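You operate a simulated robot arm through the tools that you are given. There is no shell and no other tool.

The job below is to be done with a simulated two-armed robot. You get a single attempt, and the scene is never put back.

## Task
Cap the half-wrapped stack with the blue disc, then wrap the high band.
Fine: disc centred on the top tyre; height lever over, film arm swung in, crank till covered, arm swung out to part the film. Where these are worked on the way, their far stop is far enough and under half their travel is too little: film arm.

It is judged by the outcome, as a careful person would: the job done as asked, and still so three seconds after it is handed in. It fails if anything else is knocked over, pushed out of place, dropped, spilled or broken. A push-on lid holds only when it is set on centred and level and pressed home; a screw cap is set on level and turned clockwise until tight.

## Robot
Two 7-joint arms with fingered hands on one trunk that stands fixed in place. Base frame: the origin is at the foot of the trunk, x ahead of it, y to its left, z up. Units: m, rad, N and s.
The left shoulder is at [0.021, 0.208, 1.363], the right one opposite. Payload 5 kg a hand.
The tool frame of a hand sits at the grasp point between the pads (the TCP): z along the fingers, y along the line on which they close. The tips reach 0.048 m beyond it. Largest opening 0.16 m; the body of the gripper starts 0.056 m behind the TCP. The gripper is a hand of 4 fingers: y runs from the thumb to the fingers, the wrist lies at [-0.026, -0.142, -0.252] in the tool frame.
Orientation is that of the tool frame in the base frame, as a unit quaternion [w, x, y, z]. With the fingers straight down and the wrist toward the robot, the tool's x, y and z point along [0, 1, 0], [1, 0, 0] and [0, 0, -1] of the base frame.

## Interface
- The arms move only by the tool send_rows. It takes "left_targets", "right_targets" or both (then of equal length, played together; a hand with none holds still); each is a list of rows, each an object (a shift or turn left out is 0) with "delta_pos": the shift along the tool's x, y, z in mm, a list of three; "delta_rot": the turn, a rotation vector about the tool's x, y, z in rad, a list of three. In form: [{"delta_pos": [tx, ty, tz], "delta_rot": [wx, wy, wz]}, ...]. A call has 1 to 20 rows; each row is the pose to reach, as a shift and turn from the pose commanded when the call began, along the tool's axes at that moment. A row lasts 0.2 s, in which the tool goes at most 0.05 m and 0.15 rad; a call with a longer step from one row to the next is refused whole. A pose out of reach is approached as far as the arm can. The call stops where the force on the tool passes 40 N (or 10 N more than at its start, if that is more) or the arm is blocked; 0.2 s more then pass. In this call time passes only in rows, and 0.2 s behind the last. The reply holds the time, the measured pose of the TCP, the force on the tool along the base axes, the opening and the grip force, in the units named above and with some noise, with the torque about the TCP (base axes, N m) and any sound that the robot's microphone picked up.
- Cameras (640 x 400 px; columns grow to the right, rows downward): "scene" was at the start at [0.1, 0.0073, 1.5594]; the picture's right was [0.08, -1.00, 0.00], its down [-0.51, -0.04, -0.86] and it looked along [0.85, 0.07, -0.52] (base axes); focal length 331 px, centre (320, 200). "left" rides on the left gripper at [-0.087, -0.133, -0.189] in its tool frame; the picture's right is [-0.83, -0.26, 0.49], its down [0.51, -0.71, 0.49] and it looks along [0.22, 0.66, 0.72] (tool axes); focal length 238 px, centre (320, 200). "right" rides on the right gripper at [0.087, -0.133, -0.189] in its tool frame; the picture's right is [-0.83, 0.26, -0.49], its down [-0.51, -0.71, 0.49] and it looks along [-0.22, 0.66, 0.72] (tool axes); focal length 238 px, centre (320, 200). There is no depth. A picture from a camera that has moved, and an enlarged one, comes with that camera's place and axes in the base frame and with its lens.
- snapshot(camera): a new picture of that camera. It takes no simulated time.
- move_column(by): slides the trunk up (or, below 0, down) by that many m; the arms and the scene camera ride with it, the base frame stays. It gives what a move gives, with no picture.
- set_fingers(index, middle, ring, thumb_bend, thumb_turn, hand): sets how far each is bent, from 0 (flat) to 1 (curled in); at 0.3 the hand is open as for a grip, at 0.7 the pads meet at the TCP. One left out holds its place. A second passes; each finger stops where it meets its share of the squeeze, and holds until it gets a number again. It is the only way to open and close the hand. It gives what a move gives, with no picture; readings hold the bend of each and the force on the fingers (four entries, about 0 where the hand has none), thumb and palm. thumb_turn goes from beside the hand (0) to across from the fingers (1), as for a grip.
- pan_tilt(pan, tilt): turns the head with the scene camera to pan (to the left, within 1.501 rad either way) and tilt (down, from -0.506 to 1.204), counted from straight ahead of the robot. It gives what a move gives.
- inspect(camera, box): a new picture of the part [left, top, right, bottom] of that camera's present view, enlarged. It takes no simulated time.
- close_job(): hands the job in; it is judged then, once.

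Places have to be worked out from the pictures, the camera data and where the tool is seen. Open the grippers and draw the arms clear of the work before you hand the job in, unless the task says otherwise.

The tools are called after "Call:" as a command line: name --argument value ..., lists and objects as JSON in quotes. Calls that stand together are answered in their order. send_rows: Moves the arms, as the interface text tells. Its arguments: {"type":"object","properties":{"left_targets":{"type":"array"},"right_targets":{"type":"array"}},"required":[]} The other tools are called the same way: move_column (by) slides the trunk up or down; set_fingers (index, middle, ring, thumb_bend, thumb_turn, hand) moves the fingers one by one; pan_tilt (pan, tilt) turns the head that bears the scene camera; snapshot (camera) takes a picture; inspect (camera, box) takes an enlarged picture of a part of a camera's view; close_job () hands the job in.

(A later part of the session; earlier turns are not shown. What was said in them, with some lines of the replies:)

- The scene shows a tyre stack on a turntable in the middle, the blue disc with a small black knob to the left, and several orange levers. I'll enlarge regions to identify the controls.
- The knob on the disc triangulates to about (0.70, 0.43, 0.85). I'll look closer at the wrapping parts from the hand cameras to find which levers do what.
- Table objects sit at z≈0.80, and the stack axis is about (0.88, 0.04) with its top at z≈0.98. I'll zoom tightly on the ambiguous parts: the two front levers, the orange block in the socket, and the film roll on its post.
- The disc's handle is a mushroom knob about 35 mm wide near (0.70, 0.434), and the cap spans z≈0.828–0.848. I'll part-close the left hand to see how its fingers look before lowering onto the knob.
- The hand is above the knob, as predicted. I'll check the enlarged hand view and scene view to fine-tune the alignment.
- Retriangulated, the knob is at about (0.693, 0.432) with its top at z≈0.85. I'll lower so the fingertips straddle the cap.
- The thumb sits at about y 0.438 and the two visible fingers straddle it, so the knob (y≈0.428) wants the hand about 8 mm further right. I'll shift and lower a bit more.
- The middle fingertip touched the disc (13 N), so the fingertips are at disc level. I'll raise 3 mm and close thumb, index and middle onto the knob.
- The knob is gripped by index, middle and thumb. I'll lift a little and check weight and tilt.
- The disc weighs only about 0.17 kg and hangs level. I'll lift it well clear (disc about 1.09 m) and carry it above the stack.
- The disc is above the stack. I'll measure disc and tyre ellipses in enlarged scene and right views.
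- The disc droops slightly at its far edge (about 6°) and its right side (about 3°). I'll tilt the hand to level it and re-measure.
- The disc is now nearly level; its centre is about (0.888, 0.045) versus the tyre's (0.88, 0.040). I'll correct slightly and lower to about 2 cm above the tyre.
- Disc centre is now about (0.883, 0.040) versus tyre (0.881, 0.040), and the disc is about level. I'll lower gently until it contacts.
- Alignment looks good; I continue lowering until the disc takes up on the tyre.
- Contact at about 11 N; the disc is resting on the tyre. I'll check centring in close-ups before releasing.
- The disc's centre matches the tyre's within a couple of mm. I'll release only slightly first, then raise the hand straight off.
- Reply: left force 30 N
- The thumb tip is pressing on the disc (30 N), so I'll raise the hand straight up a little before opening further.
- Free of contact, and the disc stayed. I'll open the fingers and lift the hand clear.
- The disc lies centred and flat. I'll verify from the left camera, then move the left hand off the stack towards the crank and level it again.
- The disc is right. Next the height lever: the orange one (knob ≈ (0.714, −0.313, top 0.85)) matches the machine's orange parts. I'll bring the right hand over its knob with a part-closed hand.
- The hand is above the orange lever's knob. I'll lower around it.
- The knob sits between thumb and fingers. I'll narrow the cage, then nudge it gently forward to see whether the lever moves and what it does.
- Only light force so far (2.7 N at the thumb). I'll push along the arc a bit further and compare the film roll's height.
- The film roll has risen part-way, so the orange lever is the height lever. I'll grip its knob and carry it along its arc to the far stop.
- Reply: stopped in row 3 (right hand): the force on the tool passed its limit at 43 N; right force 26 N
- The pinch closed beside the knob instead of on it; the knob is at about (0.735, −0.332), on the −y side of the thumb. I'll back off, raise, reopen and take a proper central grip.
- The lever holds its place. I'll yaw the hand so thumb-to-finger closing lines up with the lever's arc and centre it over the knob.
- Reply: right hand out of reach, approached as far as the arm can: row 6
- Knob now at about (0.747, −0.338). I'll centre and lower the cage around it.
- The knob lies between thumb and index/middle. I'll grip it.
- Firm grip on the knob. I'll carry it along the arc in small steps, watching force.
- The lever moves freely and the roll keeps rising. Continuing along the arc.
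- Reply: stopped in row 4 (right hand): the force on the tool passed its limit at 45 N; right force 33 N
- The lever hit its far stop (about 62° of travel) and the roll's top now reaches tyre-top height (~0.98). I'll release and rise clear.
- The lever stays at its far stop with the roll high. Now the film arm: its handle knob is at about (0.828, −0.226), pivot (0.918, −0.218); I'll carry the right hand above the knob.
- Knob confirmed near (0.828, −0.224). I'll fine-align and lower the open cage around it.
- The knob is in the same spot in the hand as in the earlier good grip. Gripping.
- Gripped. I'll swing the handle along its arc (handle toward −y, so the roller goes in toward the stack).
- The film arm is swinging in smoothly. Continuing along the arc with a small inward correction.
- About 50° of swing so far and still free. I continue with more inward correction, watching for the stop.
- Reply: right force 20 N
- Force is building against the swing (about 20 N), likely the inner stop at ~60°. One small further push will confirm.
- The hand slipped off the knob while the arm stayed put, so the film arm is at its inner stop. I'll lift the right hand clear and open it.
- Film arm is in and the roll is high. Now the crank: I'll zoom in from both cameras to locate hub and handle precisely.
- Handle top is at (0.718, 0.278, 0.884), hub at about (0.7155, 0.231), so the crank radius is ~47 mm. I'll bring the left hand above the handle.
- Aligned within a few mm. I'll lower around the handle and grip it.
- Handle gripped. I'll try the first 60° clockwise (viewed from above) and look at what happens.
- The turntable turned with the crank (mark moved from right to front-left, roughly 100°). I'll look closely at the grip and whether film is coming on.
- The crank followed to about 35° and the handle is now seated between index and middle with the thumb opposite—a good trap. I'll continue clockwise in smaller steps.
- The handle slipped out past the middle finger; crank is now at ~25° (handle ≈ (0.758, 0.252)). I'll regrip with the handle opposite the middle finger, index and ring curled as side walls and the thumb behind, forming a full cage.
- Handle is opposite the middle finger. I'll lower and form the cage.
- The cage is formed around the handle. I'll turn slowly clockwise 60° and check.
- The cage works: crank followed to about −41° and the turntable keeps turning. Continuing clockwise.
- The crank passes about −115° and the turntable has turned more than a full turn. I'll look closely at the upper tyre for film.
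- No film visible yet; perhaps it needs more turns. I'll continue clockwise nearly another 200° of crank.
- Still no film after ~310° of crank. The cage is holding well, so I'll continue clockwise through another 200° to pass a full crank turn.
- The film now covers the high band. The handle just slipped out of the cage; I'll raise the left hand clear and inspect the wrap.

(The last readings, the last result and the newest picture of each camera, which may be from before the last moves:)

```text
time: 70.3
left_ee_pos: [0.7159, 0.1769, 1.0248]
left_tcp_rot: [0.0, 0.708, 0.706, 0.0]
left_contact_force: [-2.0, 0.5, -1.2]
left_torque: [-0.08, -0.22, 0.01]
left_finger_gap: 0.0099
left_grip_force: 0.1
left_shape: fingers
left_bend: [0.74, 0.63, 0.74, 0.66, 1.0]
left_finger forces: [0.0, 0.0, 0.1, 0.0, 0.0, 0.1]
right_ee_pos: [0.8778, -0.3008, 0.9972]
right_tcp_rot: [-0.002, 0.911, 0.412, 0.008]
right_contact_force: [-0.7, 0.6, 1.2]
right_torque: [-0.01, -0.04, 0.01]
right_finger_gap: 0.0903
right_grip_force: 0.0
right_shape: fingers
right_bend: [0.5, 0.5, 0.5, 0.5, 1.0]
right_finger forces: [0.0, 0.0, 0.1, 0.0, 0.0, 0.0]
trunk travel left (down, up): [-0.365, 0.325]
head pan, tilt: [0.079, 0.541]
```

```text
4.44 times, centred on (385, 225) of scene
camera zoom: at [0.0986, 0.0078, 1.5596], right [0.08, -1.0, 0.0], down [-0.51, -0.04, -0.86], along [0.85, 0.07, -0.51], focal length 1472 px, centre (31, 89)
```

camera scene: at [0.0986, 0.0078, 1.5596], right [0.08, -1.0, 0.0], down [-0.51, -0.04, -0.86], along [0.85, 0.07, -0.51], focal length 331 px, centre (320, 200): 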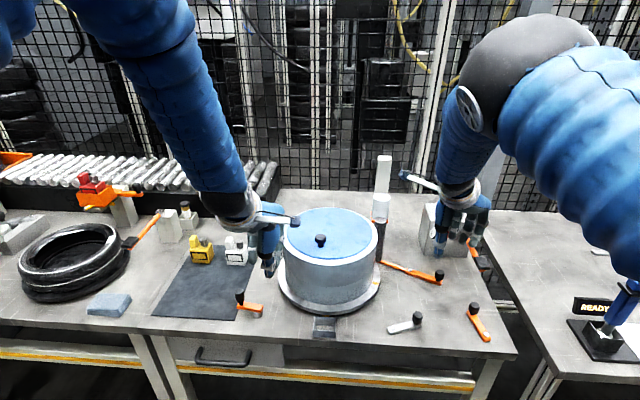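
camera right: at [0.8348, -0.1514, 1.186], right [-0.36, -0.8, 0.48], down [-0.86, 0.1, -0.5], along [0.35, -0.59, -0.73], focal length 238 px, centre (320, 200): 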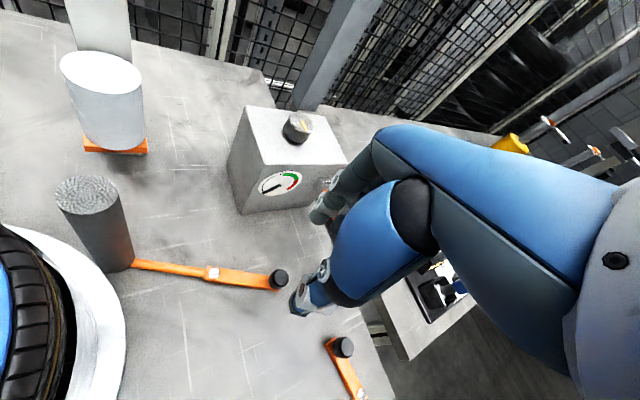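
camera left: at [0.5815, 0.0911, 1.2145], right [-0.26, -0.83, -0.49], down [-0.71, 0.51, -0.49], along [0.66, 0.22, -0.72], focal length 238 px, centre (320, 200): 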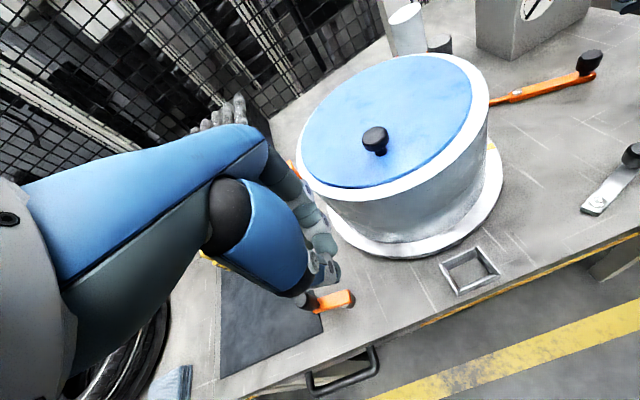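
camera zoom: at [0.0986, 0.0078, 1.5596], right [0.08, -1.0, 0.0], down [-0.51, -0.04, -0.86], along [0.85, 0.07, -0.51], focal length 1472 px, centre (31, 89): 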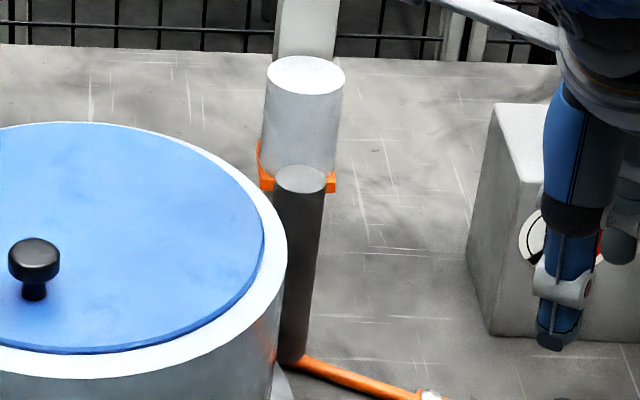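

The whole upper band is wrapped, and the disc is still centred. I'll move the left hand away and check the film arm handle from the right camera for swinging it out.

Call:
send_rows --left_targets '[{"delta_pos": [20, -10, -20]}, {"delta_pos": [50, -20, -45]}, {"delta_pos": [85, -30, -75]}, {"delta_pos": [120, -40, -100]}, {"delta_pos": [150, -50, -120]}]'

Call:
inspect --camera "right" --box '[190, 220, 350, 340]'

Call:
inspect --camera "scene" --box '[370, 230, 470, 310]'

```text
time: 71.5
left_ee_pos: [0.6669, 0.3277, 1.1465]
left_tcp_rot: [0.0, 0.708, 0.706, 0.0]
left_contact_force: [-1.4, 1.0, -0.8]
left_torque: [-0.06, -0.09, 0.0]
left_finger_gap: 0.0098
left_grip_force: 0.1
left_shape: fingers
left_bend: [0.74, 0.63, 0.74, 0.66, 1.0]
left_finger forces: [0.0, 0.0, 0.1, 0.0, 0.0, 0.0]
right_ee_pos: [0.8773, -0.3002, 0.9967]
right_tcp_rot: [-0.002, 0.911, 0.412, 0.006]
right_contact_force: [-0.4, 0.1, 0.0]
right_torque: [-0.06, -0.02, 0.02]
right_finger_gap: 0.0905
right_grip_force: 0.1
right_shape: fingers
right_bend: [0.5, 0.5, 0.5, 0.5, 1.0]
right_finger forces: [0.1, 0.0, 0.0, 0.1, 0.0, 0.1]
trunk travel left (down, up): [-0.365, 0.325]
head pan, tilt: [0.079, 0.541]
```

```text
3.33 times, centred on (270, 280) of right
camera zoom: at [0.8333, -0.1504, 1.1874], right [-0.36, -0.8, 0.48], down [-0.86, 0.09, -0.5], along [0.35, -0.59, -0.72], focal length 794 px, centre (487, -67)
```

zoom: 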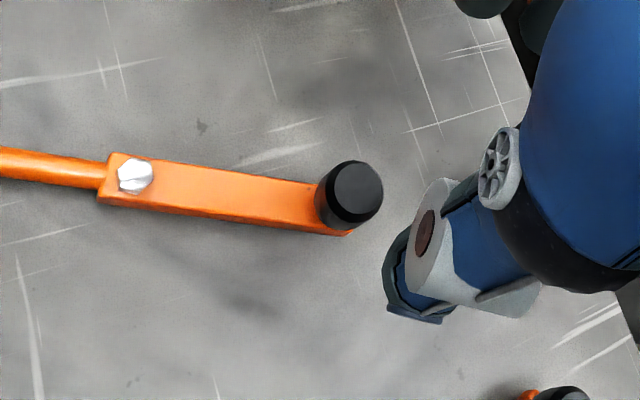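

```text
5.00 times, centred on (420, 270) of scene
camera zoom: at [0.0991, 0.0083, 1.5595], right [0.08, -1.0, 0.0], down [-0.51, -0.04, -0.86], along [0.85, 0.07, -0.51], focal length 1656 px, centre (-180, -150)
```

zoom: 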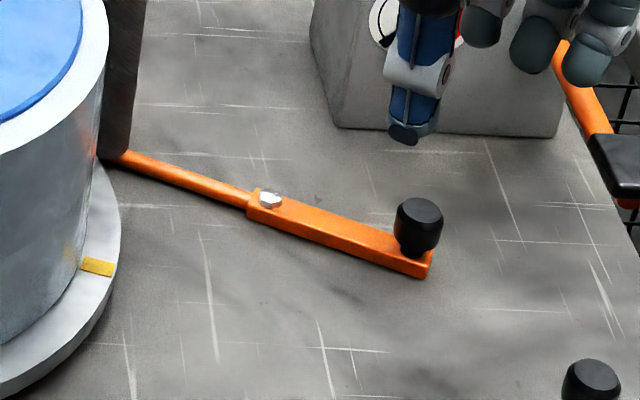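

Knob is at about (0.878, −0.299). I'll lower the hand around it.

Call:
send_rows --right_targets '[{"delta_pos": [5, -1, 30]}, {"delta_pos": [10, -2, 65]}, {"delta_pos": [10, -2, 95]}, {"delta_pos": [10, -2, 110]}, {"delta_pos": [10, -2, 120]}]'

Call:
inspect --camera "right" --box '[230, 190, 390, 340]'

Call:
inspect --camera "scene" --box '[370, 230, 470, 310]'

```text
time: 72.7
left_ee_pos: [0.6687, 0.3271, 1.1451]
left_tcp_rot: [0.001, 0.708, 0.707, 0.0]
left_contact_force: [-0.6, -0.3, -1.0]
left_torque: [0.0, 0.04, 0.01]
left_finger_gap: 0.0096
left_grip_force: 0.0
left_shape: fingers
left_bend: [0.74, 0.63, 0.74, 0.66, 1.0]
left_finger forces: [0.1, 0.1, 0.0, 0.0, 0.0, 0.0]
right_ee_pos: [0.8838, -0.2913, 0.8767]
right_tcp_rot: [-0.002, 0.912, 0.411, 0.006]
right_contact_force: [-0.5, 1.3, 0.4]
right_torque: [-0.03, 0.0, 0.0]
right_finger_gap: 0.0906
right_grip_force: 0.5
right_shape: fingers
right_bend: [0.5, 0.5, 0.5, 0.5, 1.0]
right_finger forces: [0.0, 0.0, 1.9, 0.0, 0.0, 0.0]
trunk travel left (down, up): [-0.365, 0.325]
head pan, tilt: [0.079, 0.541]
```

```text
2.67 times, centred on (310, 265) of right
camera zoom: at [0.8402, -0.1416, 1.0673], right [-0.36, -0.8, 0.48], down [-0.86, 0.09, -0.5], along [0.35, -0.59, -0.73], focal length 636 px, centre (347, 27)
```

zoom: 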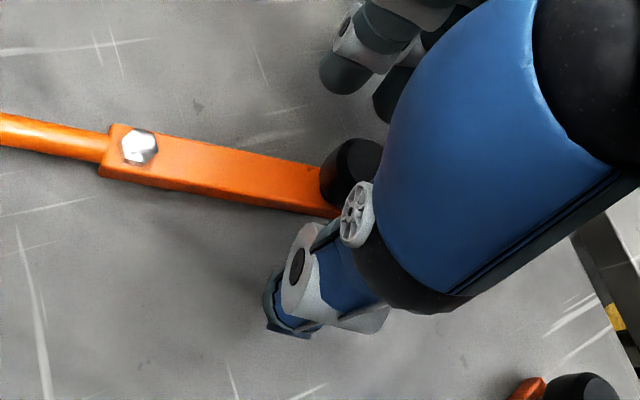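

```text
5.00 times, centred on (420, 270) of scene
camera zoom: at [0.1005, 0.0073, 1.5594], right [0.08, -1.0, 0.0], down [-0.51, -0.04, -0.86], along [0.85, 0.07, -0.52], focal length 1656 px, centre (-180, -150)
```

zoom: 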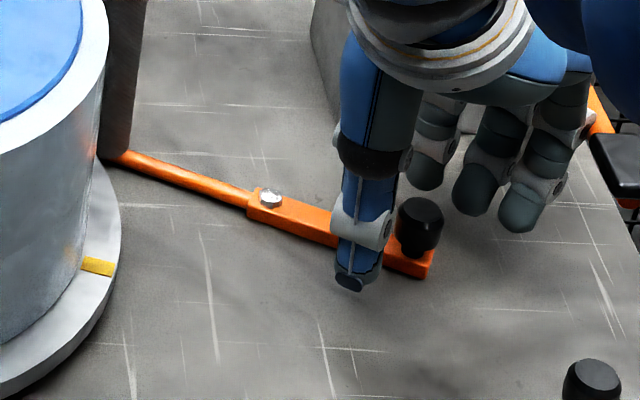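

The ring finger reports a light 1.9 N contact; I want to be sure it isn't touching the gauge box's lever. Zooming in.

Call:
inspect --camera "scene" --box '[430, 210, 500, 280]'

Call:
snapshot --camera "right"

Call:
inspect --camera "left" --box '[540, 0, 640, 120]'

```text
5.71 times, centred on (465, 245) of scene
camera zoom: at [0.1005, 0.0073, 1.5594], right [0.08, -1.0, 0.0], down [-0.51, -0.04, -0.86], along [0.85, 0.07, -0.52], focal length 1893 px, centre (-509, -57)
```

zoom: 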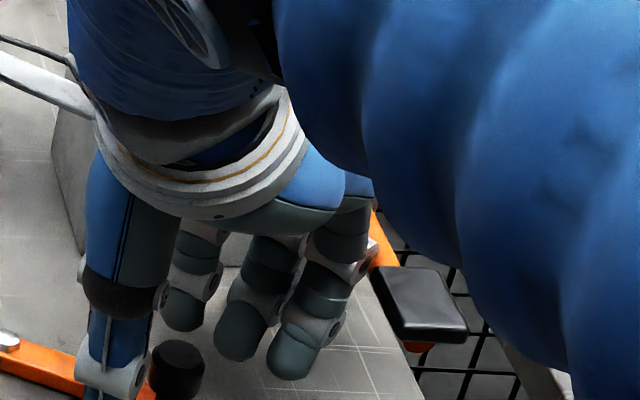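

```text
taken
camera right: at [0.8402, -0.1416, 1.0673], right [-0.36, -0.8, 0.48], down [-0.86, 0.09, -0.5], along [0.35, -0.59, -0.73], focal length 238 px, centre (320, 200)
```

right: 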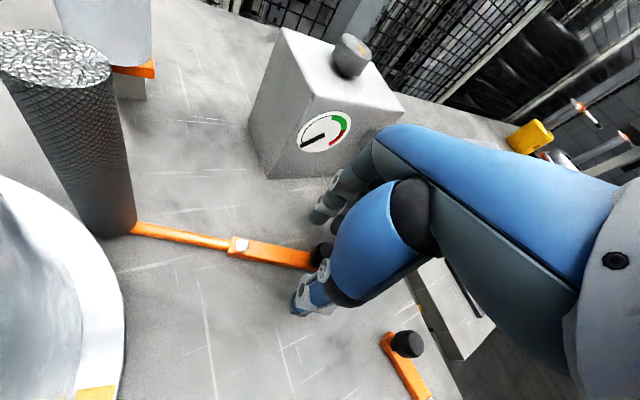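

```text
3.33 times, centred on (590, 60) of left
camera zoom: at [0.5331, 0.2409, 1.334], right [-0.26, -0.83, -0.49], down [-0.71, 0.51, -0.49], along [0.66, 0.22, -0.72], focal length 794 px, centre (-580, 667)
```

zoom: 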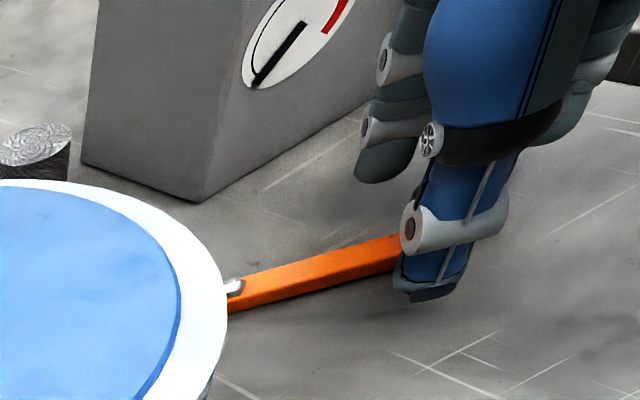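

The ring finger's knuckle is just touching the gauge box's lever (which hasn't moved). I'll draw the hand back away from it, curl the ring finger in, then grip the arm knob.

Call:
send_rows --right_targets '[{"delta_pos": [0, -5, 0]}, {"delta_pos": [0, -10, 0]}]'

Call:
set_fingers --hand "right" --index 0.75 --middle 0.75 --ring 0.65 --thumb_bend 0.75

Call:
inspect --camera "scene" --box '[390, 210, 500, 300]'

Call:
inspect --camera "right" --box '[230, 190, 390, 340]'

```text
time: 73.3
left_ee_pos: [0.6693, 0.3279, 1.1458]
left_tcp_rot: [0.0, 0.708, 0.707, -0.001]
left_contact_force: [-0.3, -0.1, 0.1]
left_torque: [-0.01, -0.01, -0.03]
left_finger_gap: 0.01
left_grip_force: 0.0
left_shape: fingers
left_bend: [0.74, 0.63, 0.74, 0.66, 1.0]
left_finger forces: [0.0, 0.0, 0.0, 0.1, 0.1, 0.0]
right_ee_pos: [0.8765, -0.2861, 0.8759]
right_tcp_rot: [-0.002, 0.911, 0.411, 0.007]
right_contact_force: [0.3, -0.9, -0.5]
right_torque: [0.01, 0.02, 0.04]
right_finger_gap: 0.0904
right_grip_force: 0.0
right_shape: fingers
right_bend: [0.5, 0.5, 0.5, 0.5, 1.0]
right_finger forces: [0.0, 0.1, 0.0, 0.1, 0.0, 0.0]
trunk travel left (down, up): [-0.365, 0.325]
head pan, tilt: [0.079, 0.541]
```

```text
time: 74.3
left_ee_pos: [0.6679, 0.3269, 1.1455]
left_tcp_rot: [0.001, 0.708, 0.707, 0.0]
left_contact_force: [0.9, -0.3, 0.0]
left_torque: [-0.02, 0.04, -0.02]
left_finger_gap: 0.0099
left_grip_force: 0.1
left_shape: fingers
left_bend: [0.74, 0.63, 0.74, 0.66, 1.0]
left_finger forces: [0.0, 0.0, 0.1, 0.0, 0.0, 0.1]
right_ee_pos: [0.8761, -0.2877, 0.8751]
right_tcp_rot: [-0.002, 0.912, 0.411, 0.005]
right_contact_force: [-4.7, -9.7, -6.5]
right_torque: [-0.37, 0.15, -0.05]
right_finger_gap: 0.0214
right_grip_force: 17.8
right_shape: fingers
right_bend: [0.67, 0.64, 0.65, 0.68, 1.0]
right_finger forces: [6.5, 14.5, 0.1, 0.0, 14.4, 0.1]
trunk travel left (down, up): [-0.365, 0.325]
head pan, tilt: [0.079, 0.541]
```

```text
4.44 times, centred on (445, 255) of scene
camera zoom: at [0.1004, 0.0063, 1.5593], right [0.08, -1.0, 0.0], down [-0.51, -0.04, -0.86], along [0.85, 0.07, -0.52], focal length 1472 px, centre (-236, -44)
```

zoom: 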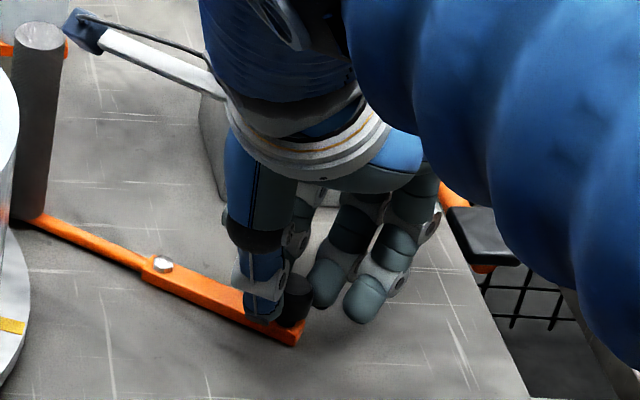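

```text
2.67 times, centred on (310, 265) of right
camera zoom: at [0.8319, -0.1373, 1.0665], right [-0.36, -0.8, 0.48], down [-0.86, 0.1, -0.5], along [0.35, -0.59, -0.73], focal length 636 px, centre (347, 27)
```

zoom: 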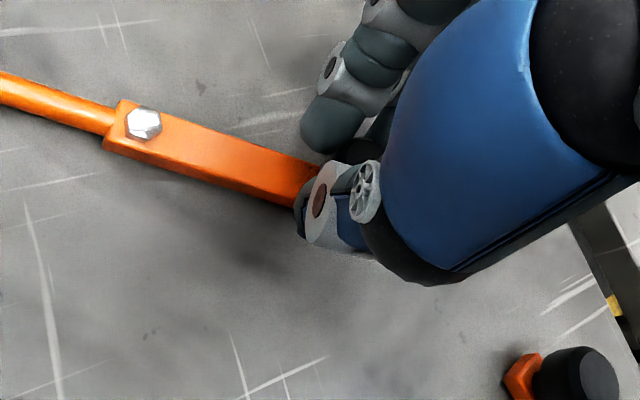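

Knob gripped and clear of the box lever. I'll swing the film arm back out along its arc.

Call:
send_rows --right_targets '[{"delta_pos": [-1.6, -12.3, 0]}, {"delta_pos": [-1.4, -24.7, 0]}, {"delta_pos": [0.4, -37, 0]}, {"delta_pos": [3.8, -48.9, 0]}]'

Call:
inspect --camera "scene" --box '[350, 190, 490, 300]'

Call:
inspect --camera "right" --box '[230, 190, 390, 340]'

```text
time: 75.3
left_ee_pos: [0.6687, 0.3273, 1.1443]
left_tcp_rot: [0.001, 0.708, 0.706, 0.0]
left_contact_force: [-0.3, 0.3, -0.1]
left_torque: [-0.03, 0.0, 0.01]
left_finger_gap: 0.0098
left_grip_force: 0.1
left_shape: fingers
left_bend: [0.74, 0.63, 0.74, 0.66, 1.0]
left_finger forces: [0.0, 0.1, 0.0, 0.0, 0.0, 0.0]
right_ee_pos: [0.8428, -0.2509, 0.8754]
right_tcp_rot: [-0.002, 0.912, 0.411, 0.006]
right_contact_force: [-8.2, -6.7, -9.5]
right_torque: [-0.33, 0.31, -0.31]
right_finger_gap: 0.0163
right_grip_force: 18.5
right_shape: fingers
right_bend: [0.71, 0.66, 0.65, 0.7, 1.0]
right_finger forces: [5.5, 15.8, 0.0, 0.1, 15.6, 0.0]
trunk travel left (down, up): [-0.365, 0.325]
head pan, tilt: [0.079, 0.541]
```

```text
3.64 times, centred on (420, 245) of scene
camera zoom: at [0.1004, 0.0069, 1.5593], right [0.08, -1.0, 0.0], down [-0.51, -0.04, -0.86], along [0.85, 0.07, -0.52], focal length 1204 px, centre (-44, 36)
```

zoom: 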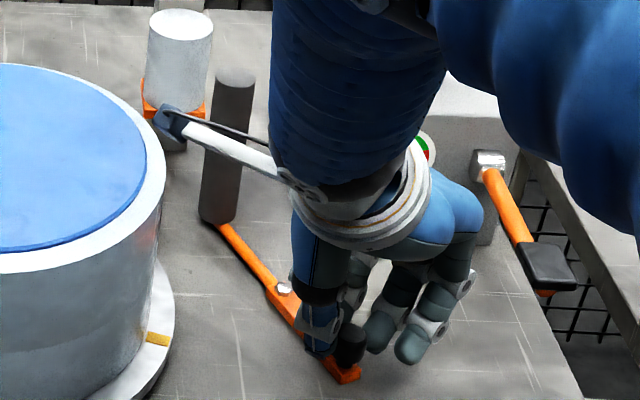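

```text
2.67 times, centred on (310, 265) of right
camera zoom: at [0.7981, -0.1003, 1.0668], right [-0.36, -0.8, 0.47], down [-0.86, 0.1, -0.5], along [0.35, -0.59, -0.73], focal length 636 px, centre (347, 27)
```

zoom: 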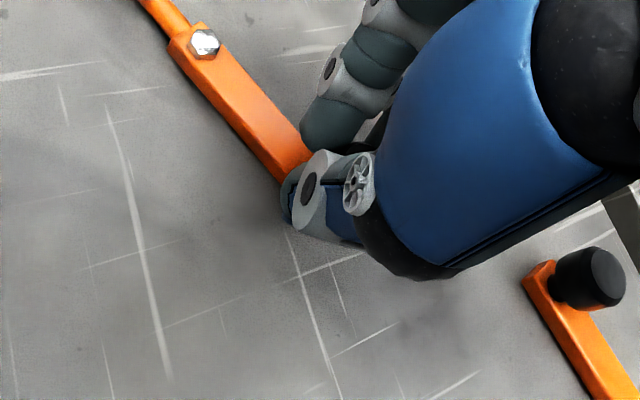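

The arm swings out freely. Continuing to its outer rest position.

Call:
send_rows --right_targets '[{"delta_pos": [3.3, -12, 0]}, {"delta_pos": [9.5, -22.5, 0]}, {"delta_pos": [18, -33, 0]}, {"delta_pos": [22, -36, 0]}]'

Call:
inspect --camera "scene" --box '[350, 190, 490, 300]'

Call:
inspect --camera "right" --box '[230, 190, 390, 340]'

```text
time: 76.3
left_ee_pos: [0.6687, 0.3267, 1.1449]
left_tcp_rot: [0.0, 0.708, 0.706, 0.0]
left_contact_force: [-0.4, 0.3, -0.1]
left_torque: [0.0, -0.03, -0.02]
left_finger_gap: 0.0097
left_grip_force: 0.0
left_shape: fingers
left_bend: [0.74, 0.63, 0.74, 0.66, 1.0]
left_finger forces: [0.0, 0.0, 0.0, 0.0, 0.0, 0.1]
right_ee_pos: [0.8299, -0.2163, 0.8779]
right_tcp_rot: [-0.001, 0.912, 0.409, 0.004]
right_contact_force: [4.5, -23.6, -7.0]
right_torque: [-1.1, -0.12, -0.36]
right_finger_gap: 0.0112
right_grip_force: 22.6
right_shape: fingers
right_bend: [0.65, 0.63, 0.65, 0.73, 1.0]
right_finger forces: [9.0, 25.6, 0.1, 0.1, 10.3, 0.0]
trunk travel left (down, up): [-0.365, 0.325]
head pan, tilt: [0.079, 0.541]
```

```text
3.64 times, centred on (420, 245) of scene
camera zoom: at [0.1012, 0.0047, 1.5594], right [0.08, -1.0, 0.0], down [-0.51, -0.04, -0.86], along [0.85, 0.07, -0.52], focal length 1204 px, centre (-44, 36)
```

zoom: 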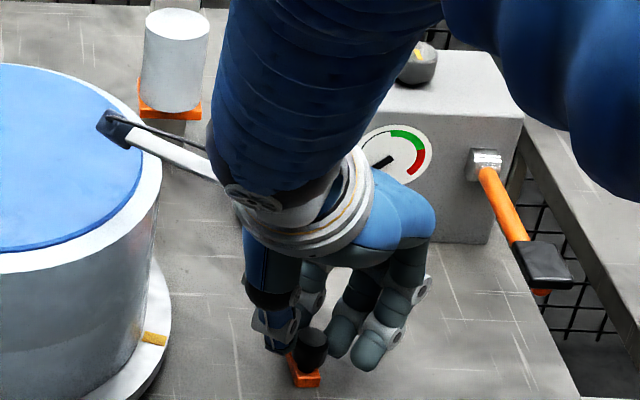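

```text
2.67 times, centred on (310, 265) of right
camera zoom: at [0.787, -0.0645, 1.0675], right [-0.37, -0.8, 0.48], down [-0.86, 0.1, -0.5], along [0.35, -0.6, -0.72], focal length 636 px, centre (347, 27)
```

zoom: 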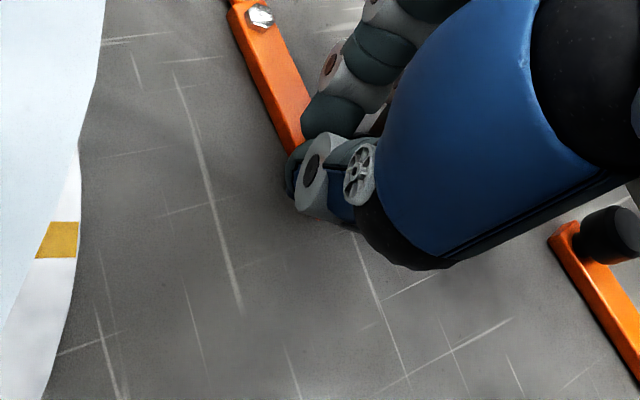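

The arm is back at its outer stop. I'll release and raise the hand.

Call:
set_fingers --hand "right" --index 0.5 --middle 0.5 --ring 0.5 --thumb_bend 0.5

Call:
send_rows --right_targets '[{"delta_pos": [0, 0, -20]}, {"delta_pos": [0, 0, -55]}, {"delta_pos": [0, 0, -100]}, {"delta_pos": [0, 0, -145]}, {"delta_pos": [0, 0, -190]}]'

Call:
snapshot --camera "scene"

Call:
snapshot --camera "right"

```text
time: 77.3
left_ee_pos: [0.668, 0.3263, 1.1454]
left_tcp_rot: [0.0, 0.707, 0.707, 0.001]
left_contact_force: [-0.2, -0.7, 0.2]
left_torque: [0.04, 0.02, 0.01]
left_finger_gap: 0.01
left_grip_force: 0.0
left_shape: fingers
left_bend: [0.74, 0.63, 0.74, 0.66, 1.0]
left_finger forces: [0.0, 0.1, 0.0, 0.0, 0.0, 0.1]
right_ee_pos: [0.829, -0.2097, 0.8764]
right_tcp_rot: [-0.004, 0.911, 0.412, 0.006]
right_contact_force: [0.1, -0.9, 0.0]
right_torque: [0.04, 0.02, 0.01]
right_finger_gap: 0.0904
right_grip_force: 0.1
right_shape: fingers
right_bend: [0.5, 0.5, 0.5, 0.5, 1.0]
right_finger forces: [0.1, 0.1, 0.0, 0.0, 0.0, 0.1]
trunk travel left (down, up): [-0.365, 0.325]
head pan, tilt: [0.079, 0.541]
```

```text
time: 78.5
left_ee_pos: [0.6662, 0.3271, 1.1466]
left_tcp_rot: [0.001, 0.708, 0.707, 0.001]
left_contact_force: [-0.5, -0.3, -0.1]
left_torque: [-0.04, -0.04, 0.05]
left_finger_gap: 0.01
left_grip_force: 0.0
left_shape: fingers
left_bend: [0.74, 0.63, 0.74, 0.66, 1.0]
left_finger forces: [0.0, 0.0, 0.1, 0.0, 0.0, 0.1]
right_ee_pos: [0.8251, -0.2107, 1.0671]
right_tcp_rot: [-0.002, 0.911, 0.412, 0.006]
right_contact_force: [-1.2, 0.4, -1.7]
right_torque: [-0.02, -0.21, -0.03]
right_finger_gap: 0.0904
right_grip_force: 0.1
right_shape: fingers
right_bend: [0.5, 0.5, 0.5, 0.5, 1.0]
right_finger forces: [0.1, 0.0, 0.1, 0.0, 0.1, 0.0]
trunk travel left (down, up): [-0.365, 0.325]
head pan, tilt: [0.079, 0.541]
```

```text
taken
camera scene: at [0.0985, 0.0077, 1.5596], right [0.08, -1.0, 0.0], down [-0.51, -0.04, -0.86], along [0.85, 0.07, -0.51], focal length 331 px, centre (320, 200)
```

scene: 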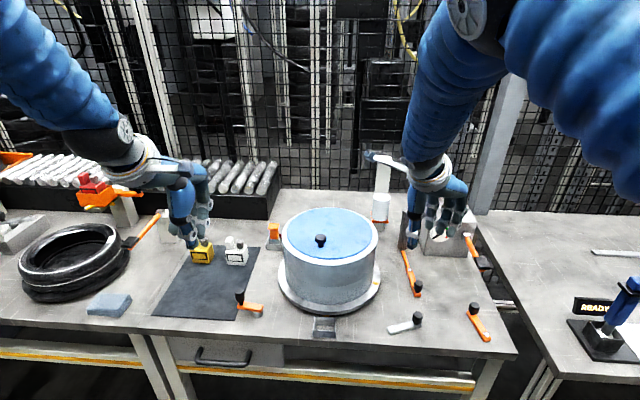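

```text
taken
camera right: at [0.7819, -0.0612, 1.2577], right [-0.36, -0.8, 0.48], down [-0.86, 0.09, -0.5], along [0.35, -0.59, -0.73], focal length 238 px, centre (320, 200)
```

right: 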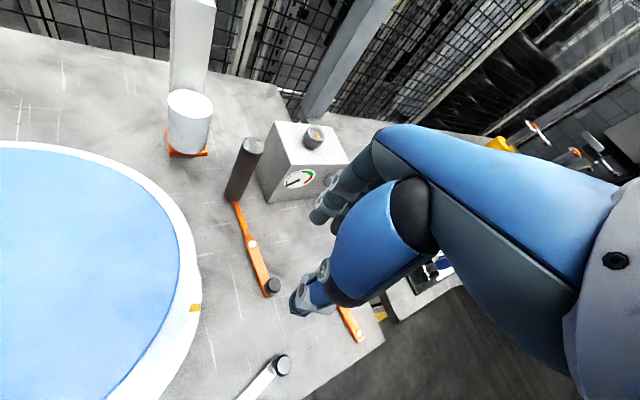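

The film arm is back out, the roll is high, and the wrapped stack stands with the disc in place. I'll withdraw both arms, opening the hands.

Call:
send_rows --right_targets '[{"delta_pos": [-10, -7, -25], "delta_rot": [0, 0, -0.04]}, {"delta_pos": [-30, -21, -50], "delta_rot": [0, 0, -0.13]}, {"delta_pos": [-55, -38, -80], "delta_rot": [0, 0, -0.23]}, {"delta_pos": [-80, -56, -110], "delta_rot": [0, 0, -0.33]}, {"delta_pos": [-105, -73, -140], "delta_rot": [0, 0, -0.43]}, {"delta_pos": [-130, -91, -175], "delta_rot": [0, 0, -0.54]}, {"delta_pos": [-152, -106, -205], "delta_rot": [0, 0, -0.64]}, {"delta_pos": [-168, -117, -228], "delta_rot": [0, 0, -0.72]}, {"delta_pos": [-174, -122, -239], "delta_rot": [0, 0, -0.72]}]' --left_targets '[{"delta_pos": [5, 0, -5]}, {"delta_pos": [14, 1, -10]}, {"delta_pos": [24, 3, -16]}, {"delta_pos": [34, 5, -23]}, {"delta_pos": [44, 7, -31]}, {"delta_pos": [54, 9, -40]}, {"delta_pos": [62, 10, -48]}, {"delta_pos": [67, 10, -54]}, {"delta_pos": [69, 10, -57]}]'

Call:
set_fingers --hand "left" --index 0.3 --middle 0.3 --ring 0.3 --thumb_bend 0.3

Call:
set_fingers --hand "right" --index 0.3 --middle 0.3 --ring 0.3 --thumb_bend 0.3

Call:
snapshot --camera "scene"

Call:
inspect --camera "scene" --box '[270, 180, 430, 320]'

Call:
inspect --camera "right" --box '[60, 60, 360, 260]'

Call:
inspect --camera "scene" --box '[380, 190, 510, 345]'

```text
time: 80.5
left_ee_pos: [0.6791, 0.3981, 1.2041]
left_tcp_rot: [0.001, 0.708, 0.707, -0.001]
left_contact_force: [-0.2, 0.4, 1.1]
left_torque: [-0.07, -0.05, 0.01]
left_finger_gap: 0.0099
left_grip_force: 0.2
left_shape: fingers
left_bend: [0.74, 0.63, 0.74, 0.66, 1.0]
left_finger forces: [0.0, 0.1, 0.0, 0.0, 0.1, 0.1]
right_ee_pos: [0.6174, -0.2633, 1.3052]
right_tcp_rot: [0.001, 0.708, 0.706, 0.008]
right_contact_force: [0.5, 0.5, -0.6]
right_torque: [-0.06, 0.01, -0.01]
right_finger_gap: 0.0907
right_grip_force: 0.0
right_shape: fingers
right_bend: [0.5, 0.5, 0.5, 0.5, 1.0]
right_finger forces: [0.0, 0.0, 0.0, 0.0, 0.0, 0.0]
trunk travel left (down, up): [-0.365, 0.325]
head pan, tilt: [0.079, 0.541]
```

```text
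time: 81.5
left_ee_pos: [0.6785, 0.3978, 1.2032]
left_tcp_rot: [0.001, 0.707, 0.707, 0.0]
left_contact_force: [0.3, 0.1, 0.0]
left_torque: [-0.03, 0.02, -0.01]
left_finger_gap: 0.1697
left_grip_force: 0.0
left_shape: fingers
left_bend: [0.3, 0.3, 0.3, 0.3, 0.98]
left_finger forces: [0.1, 0.0, 0.1, 0.0, 0.0, 0.0]
right_ee_pos: [0.6176, -0.2641, 1.3029]
right_tcp_rot: [-0.001, 0.708, 0.706, 0.007]
right_contact_force: [0.2, -0.9, 0.6]
right_torque: [-0.02, -0.02, 0.01]
right_finger_gap: 0.0908
right_grip_force: 0.0
right_shape: fingers
right_bend: [0.5, 0.5, 0.5, 0.5, 1.0]
right_finger forces: [0.1, 0.0, 0.0, 0.0, 0.0, 0.1]
trunk travel left (down, up): [-0.365, 0.325]
head pan, tilt: [0.079, 0.541]
```

```text
time: 82.5
left_ee_pos: [0.6789, 0.397, 1.2043]
left_tcp_rot: [0.0, 0.708, 0.706, 0.0]
left_contact_force: [0.3, -0.2, -0.8]
left_torque: [-0.02, -0.03, 0.0]
left_finger_gap: 0.1695
left_grip_force: 0.0
left_shape: fingers
left_bend: [0.3, 0.3, 0.3, 0.3, 0.98]
left_finger forces: [0.0, 0.0, 0.1, 0.0, 0.0, 0.0]
right_ee_pos: [0.6188, -0.264, 1.303]
right_tcp_rot: [-0.001, 0.708, 0.706, 0.007]
right_contact_force: [-1.1, 0.2, 0.3]
right_torque: [-0.02, 0.0, 0.05]
right_finger_gap: 0.17
right_grip_force: 0.0
right_shape: fingers
right_bend: [0.3, 0.3, 0.3, 0.3, 0.98]
right_finger forces: [0.0, 0.0, 0.0, 0.0, 0.0, 0.1]
trunk travel left (down, up): [-0.365, 0.325]
head pan, tilt: [0.079, 0.541]
```

```text
taken
camera scene: at [0.0999, 0.0073, 1.5594], right [0.08, -1.0, 0.0], down [-0.51, -0.04, -0.86], along [0.85, 0.07, -0.52], focal length 331 px, centre (320, 200)
```

scene: 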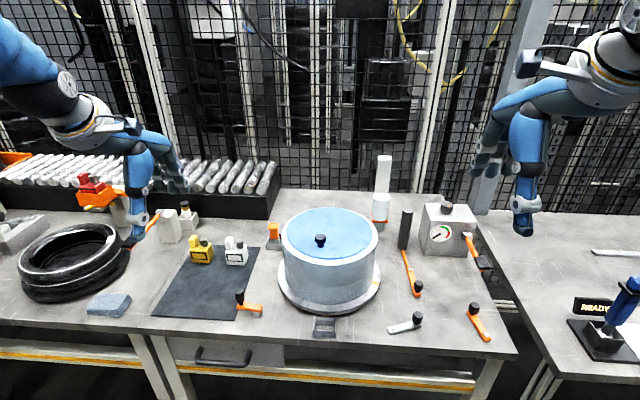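

```text
2.86 times, centred on (350, 250) of scene
camera zoom: at [0.0999, 0.0073, 1.5594], right [0.08, -1.0, 0.0], down [-0.51, -0.04, -0.86], along [0.85, 0.07, -0.52], focal length 946 px, centre (234, 57)
```

zoom: 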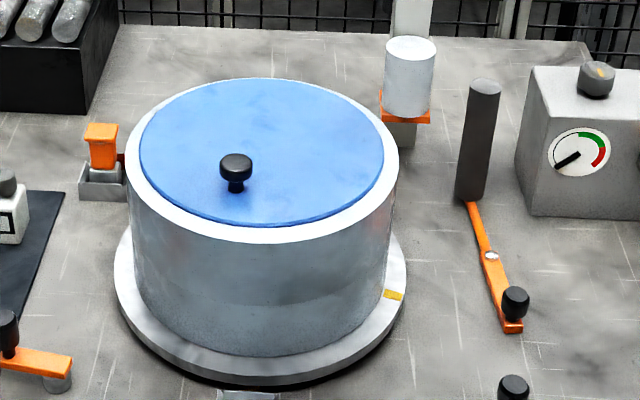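

```text
2.00 times, centred on (210, 160) of right
camera zoom: at [0.4846, -0.1801, 1.4927], right [0.25, -0.84, 0.48], down [-0.71, -0.5, -0.5], along [0.66, -0.21, -0.72], focal length 477 px, centre (540, 280)
```

zoom: 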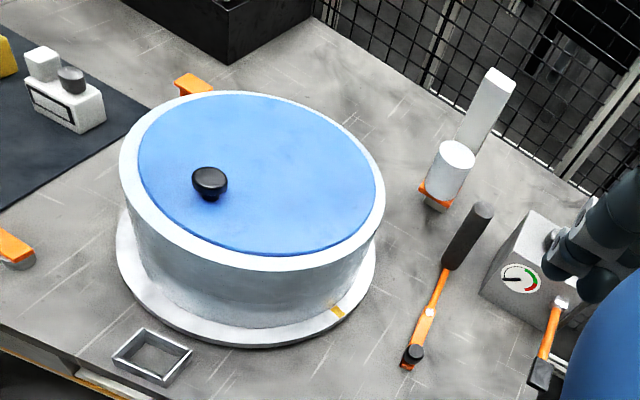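

```text
2.58 times, centred on (445, 268) of scene
camera zoom: at [0.0999, 0.0073, 1.5594], right [0.08, -1.0, 0.0], down [-0.51, -0.04, -0.86], along [0.85, 0.07, -0.52], focal length 855 px, centre (-3, 26)
```

zoom: 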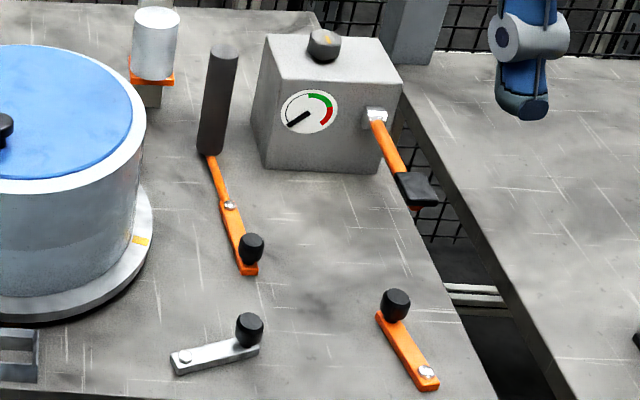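

Final views show everything as asked: the disc is centred and flat on the top tyre and the high band is fully wrapped. The height lever is over with the roll up, and the film arm is swung back out. Both hands are open and clear and nothing else was disturbed, so I'm handing the job in.

Call:
close_job

```text
The job is handed in.
```

The blue disc is centred and flat on the top tyre, the high band is fully wrapped, and I have handed the job in. I haven't seen the verdict.

- **Disc:** it looks within about 2 mm of the tyre's centre. It stayed put through the whole crank.
- **Height lever:** I took this to be the orange one, and the film roll rose as it moved. I took it to its far stop and it stayed there.
- **Film arm:** I swung it in until it would go no further, about 60°. After the wrap I swung it back out to its outer stop.
- **Crank:** I turned it about one full turn clockwise. No film showed until near the end, when the whole band appeared covered.
- **Light touch:** one finger briefly touched the lever on the gauge box at about 2 N. In the pictures that lever is where it started.

Both hands are open and the arms are drawn back clear of the work. In the final views nothing else looks out of place.
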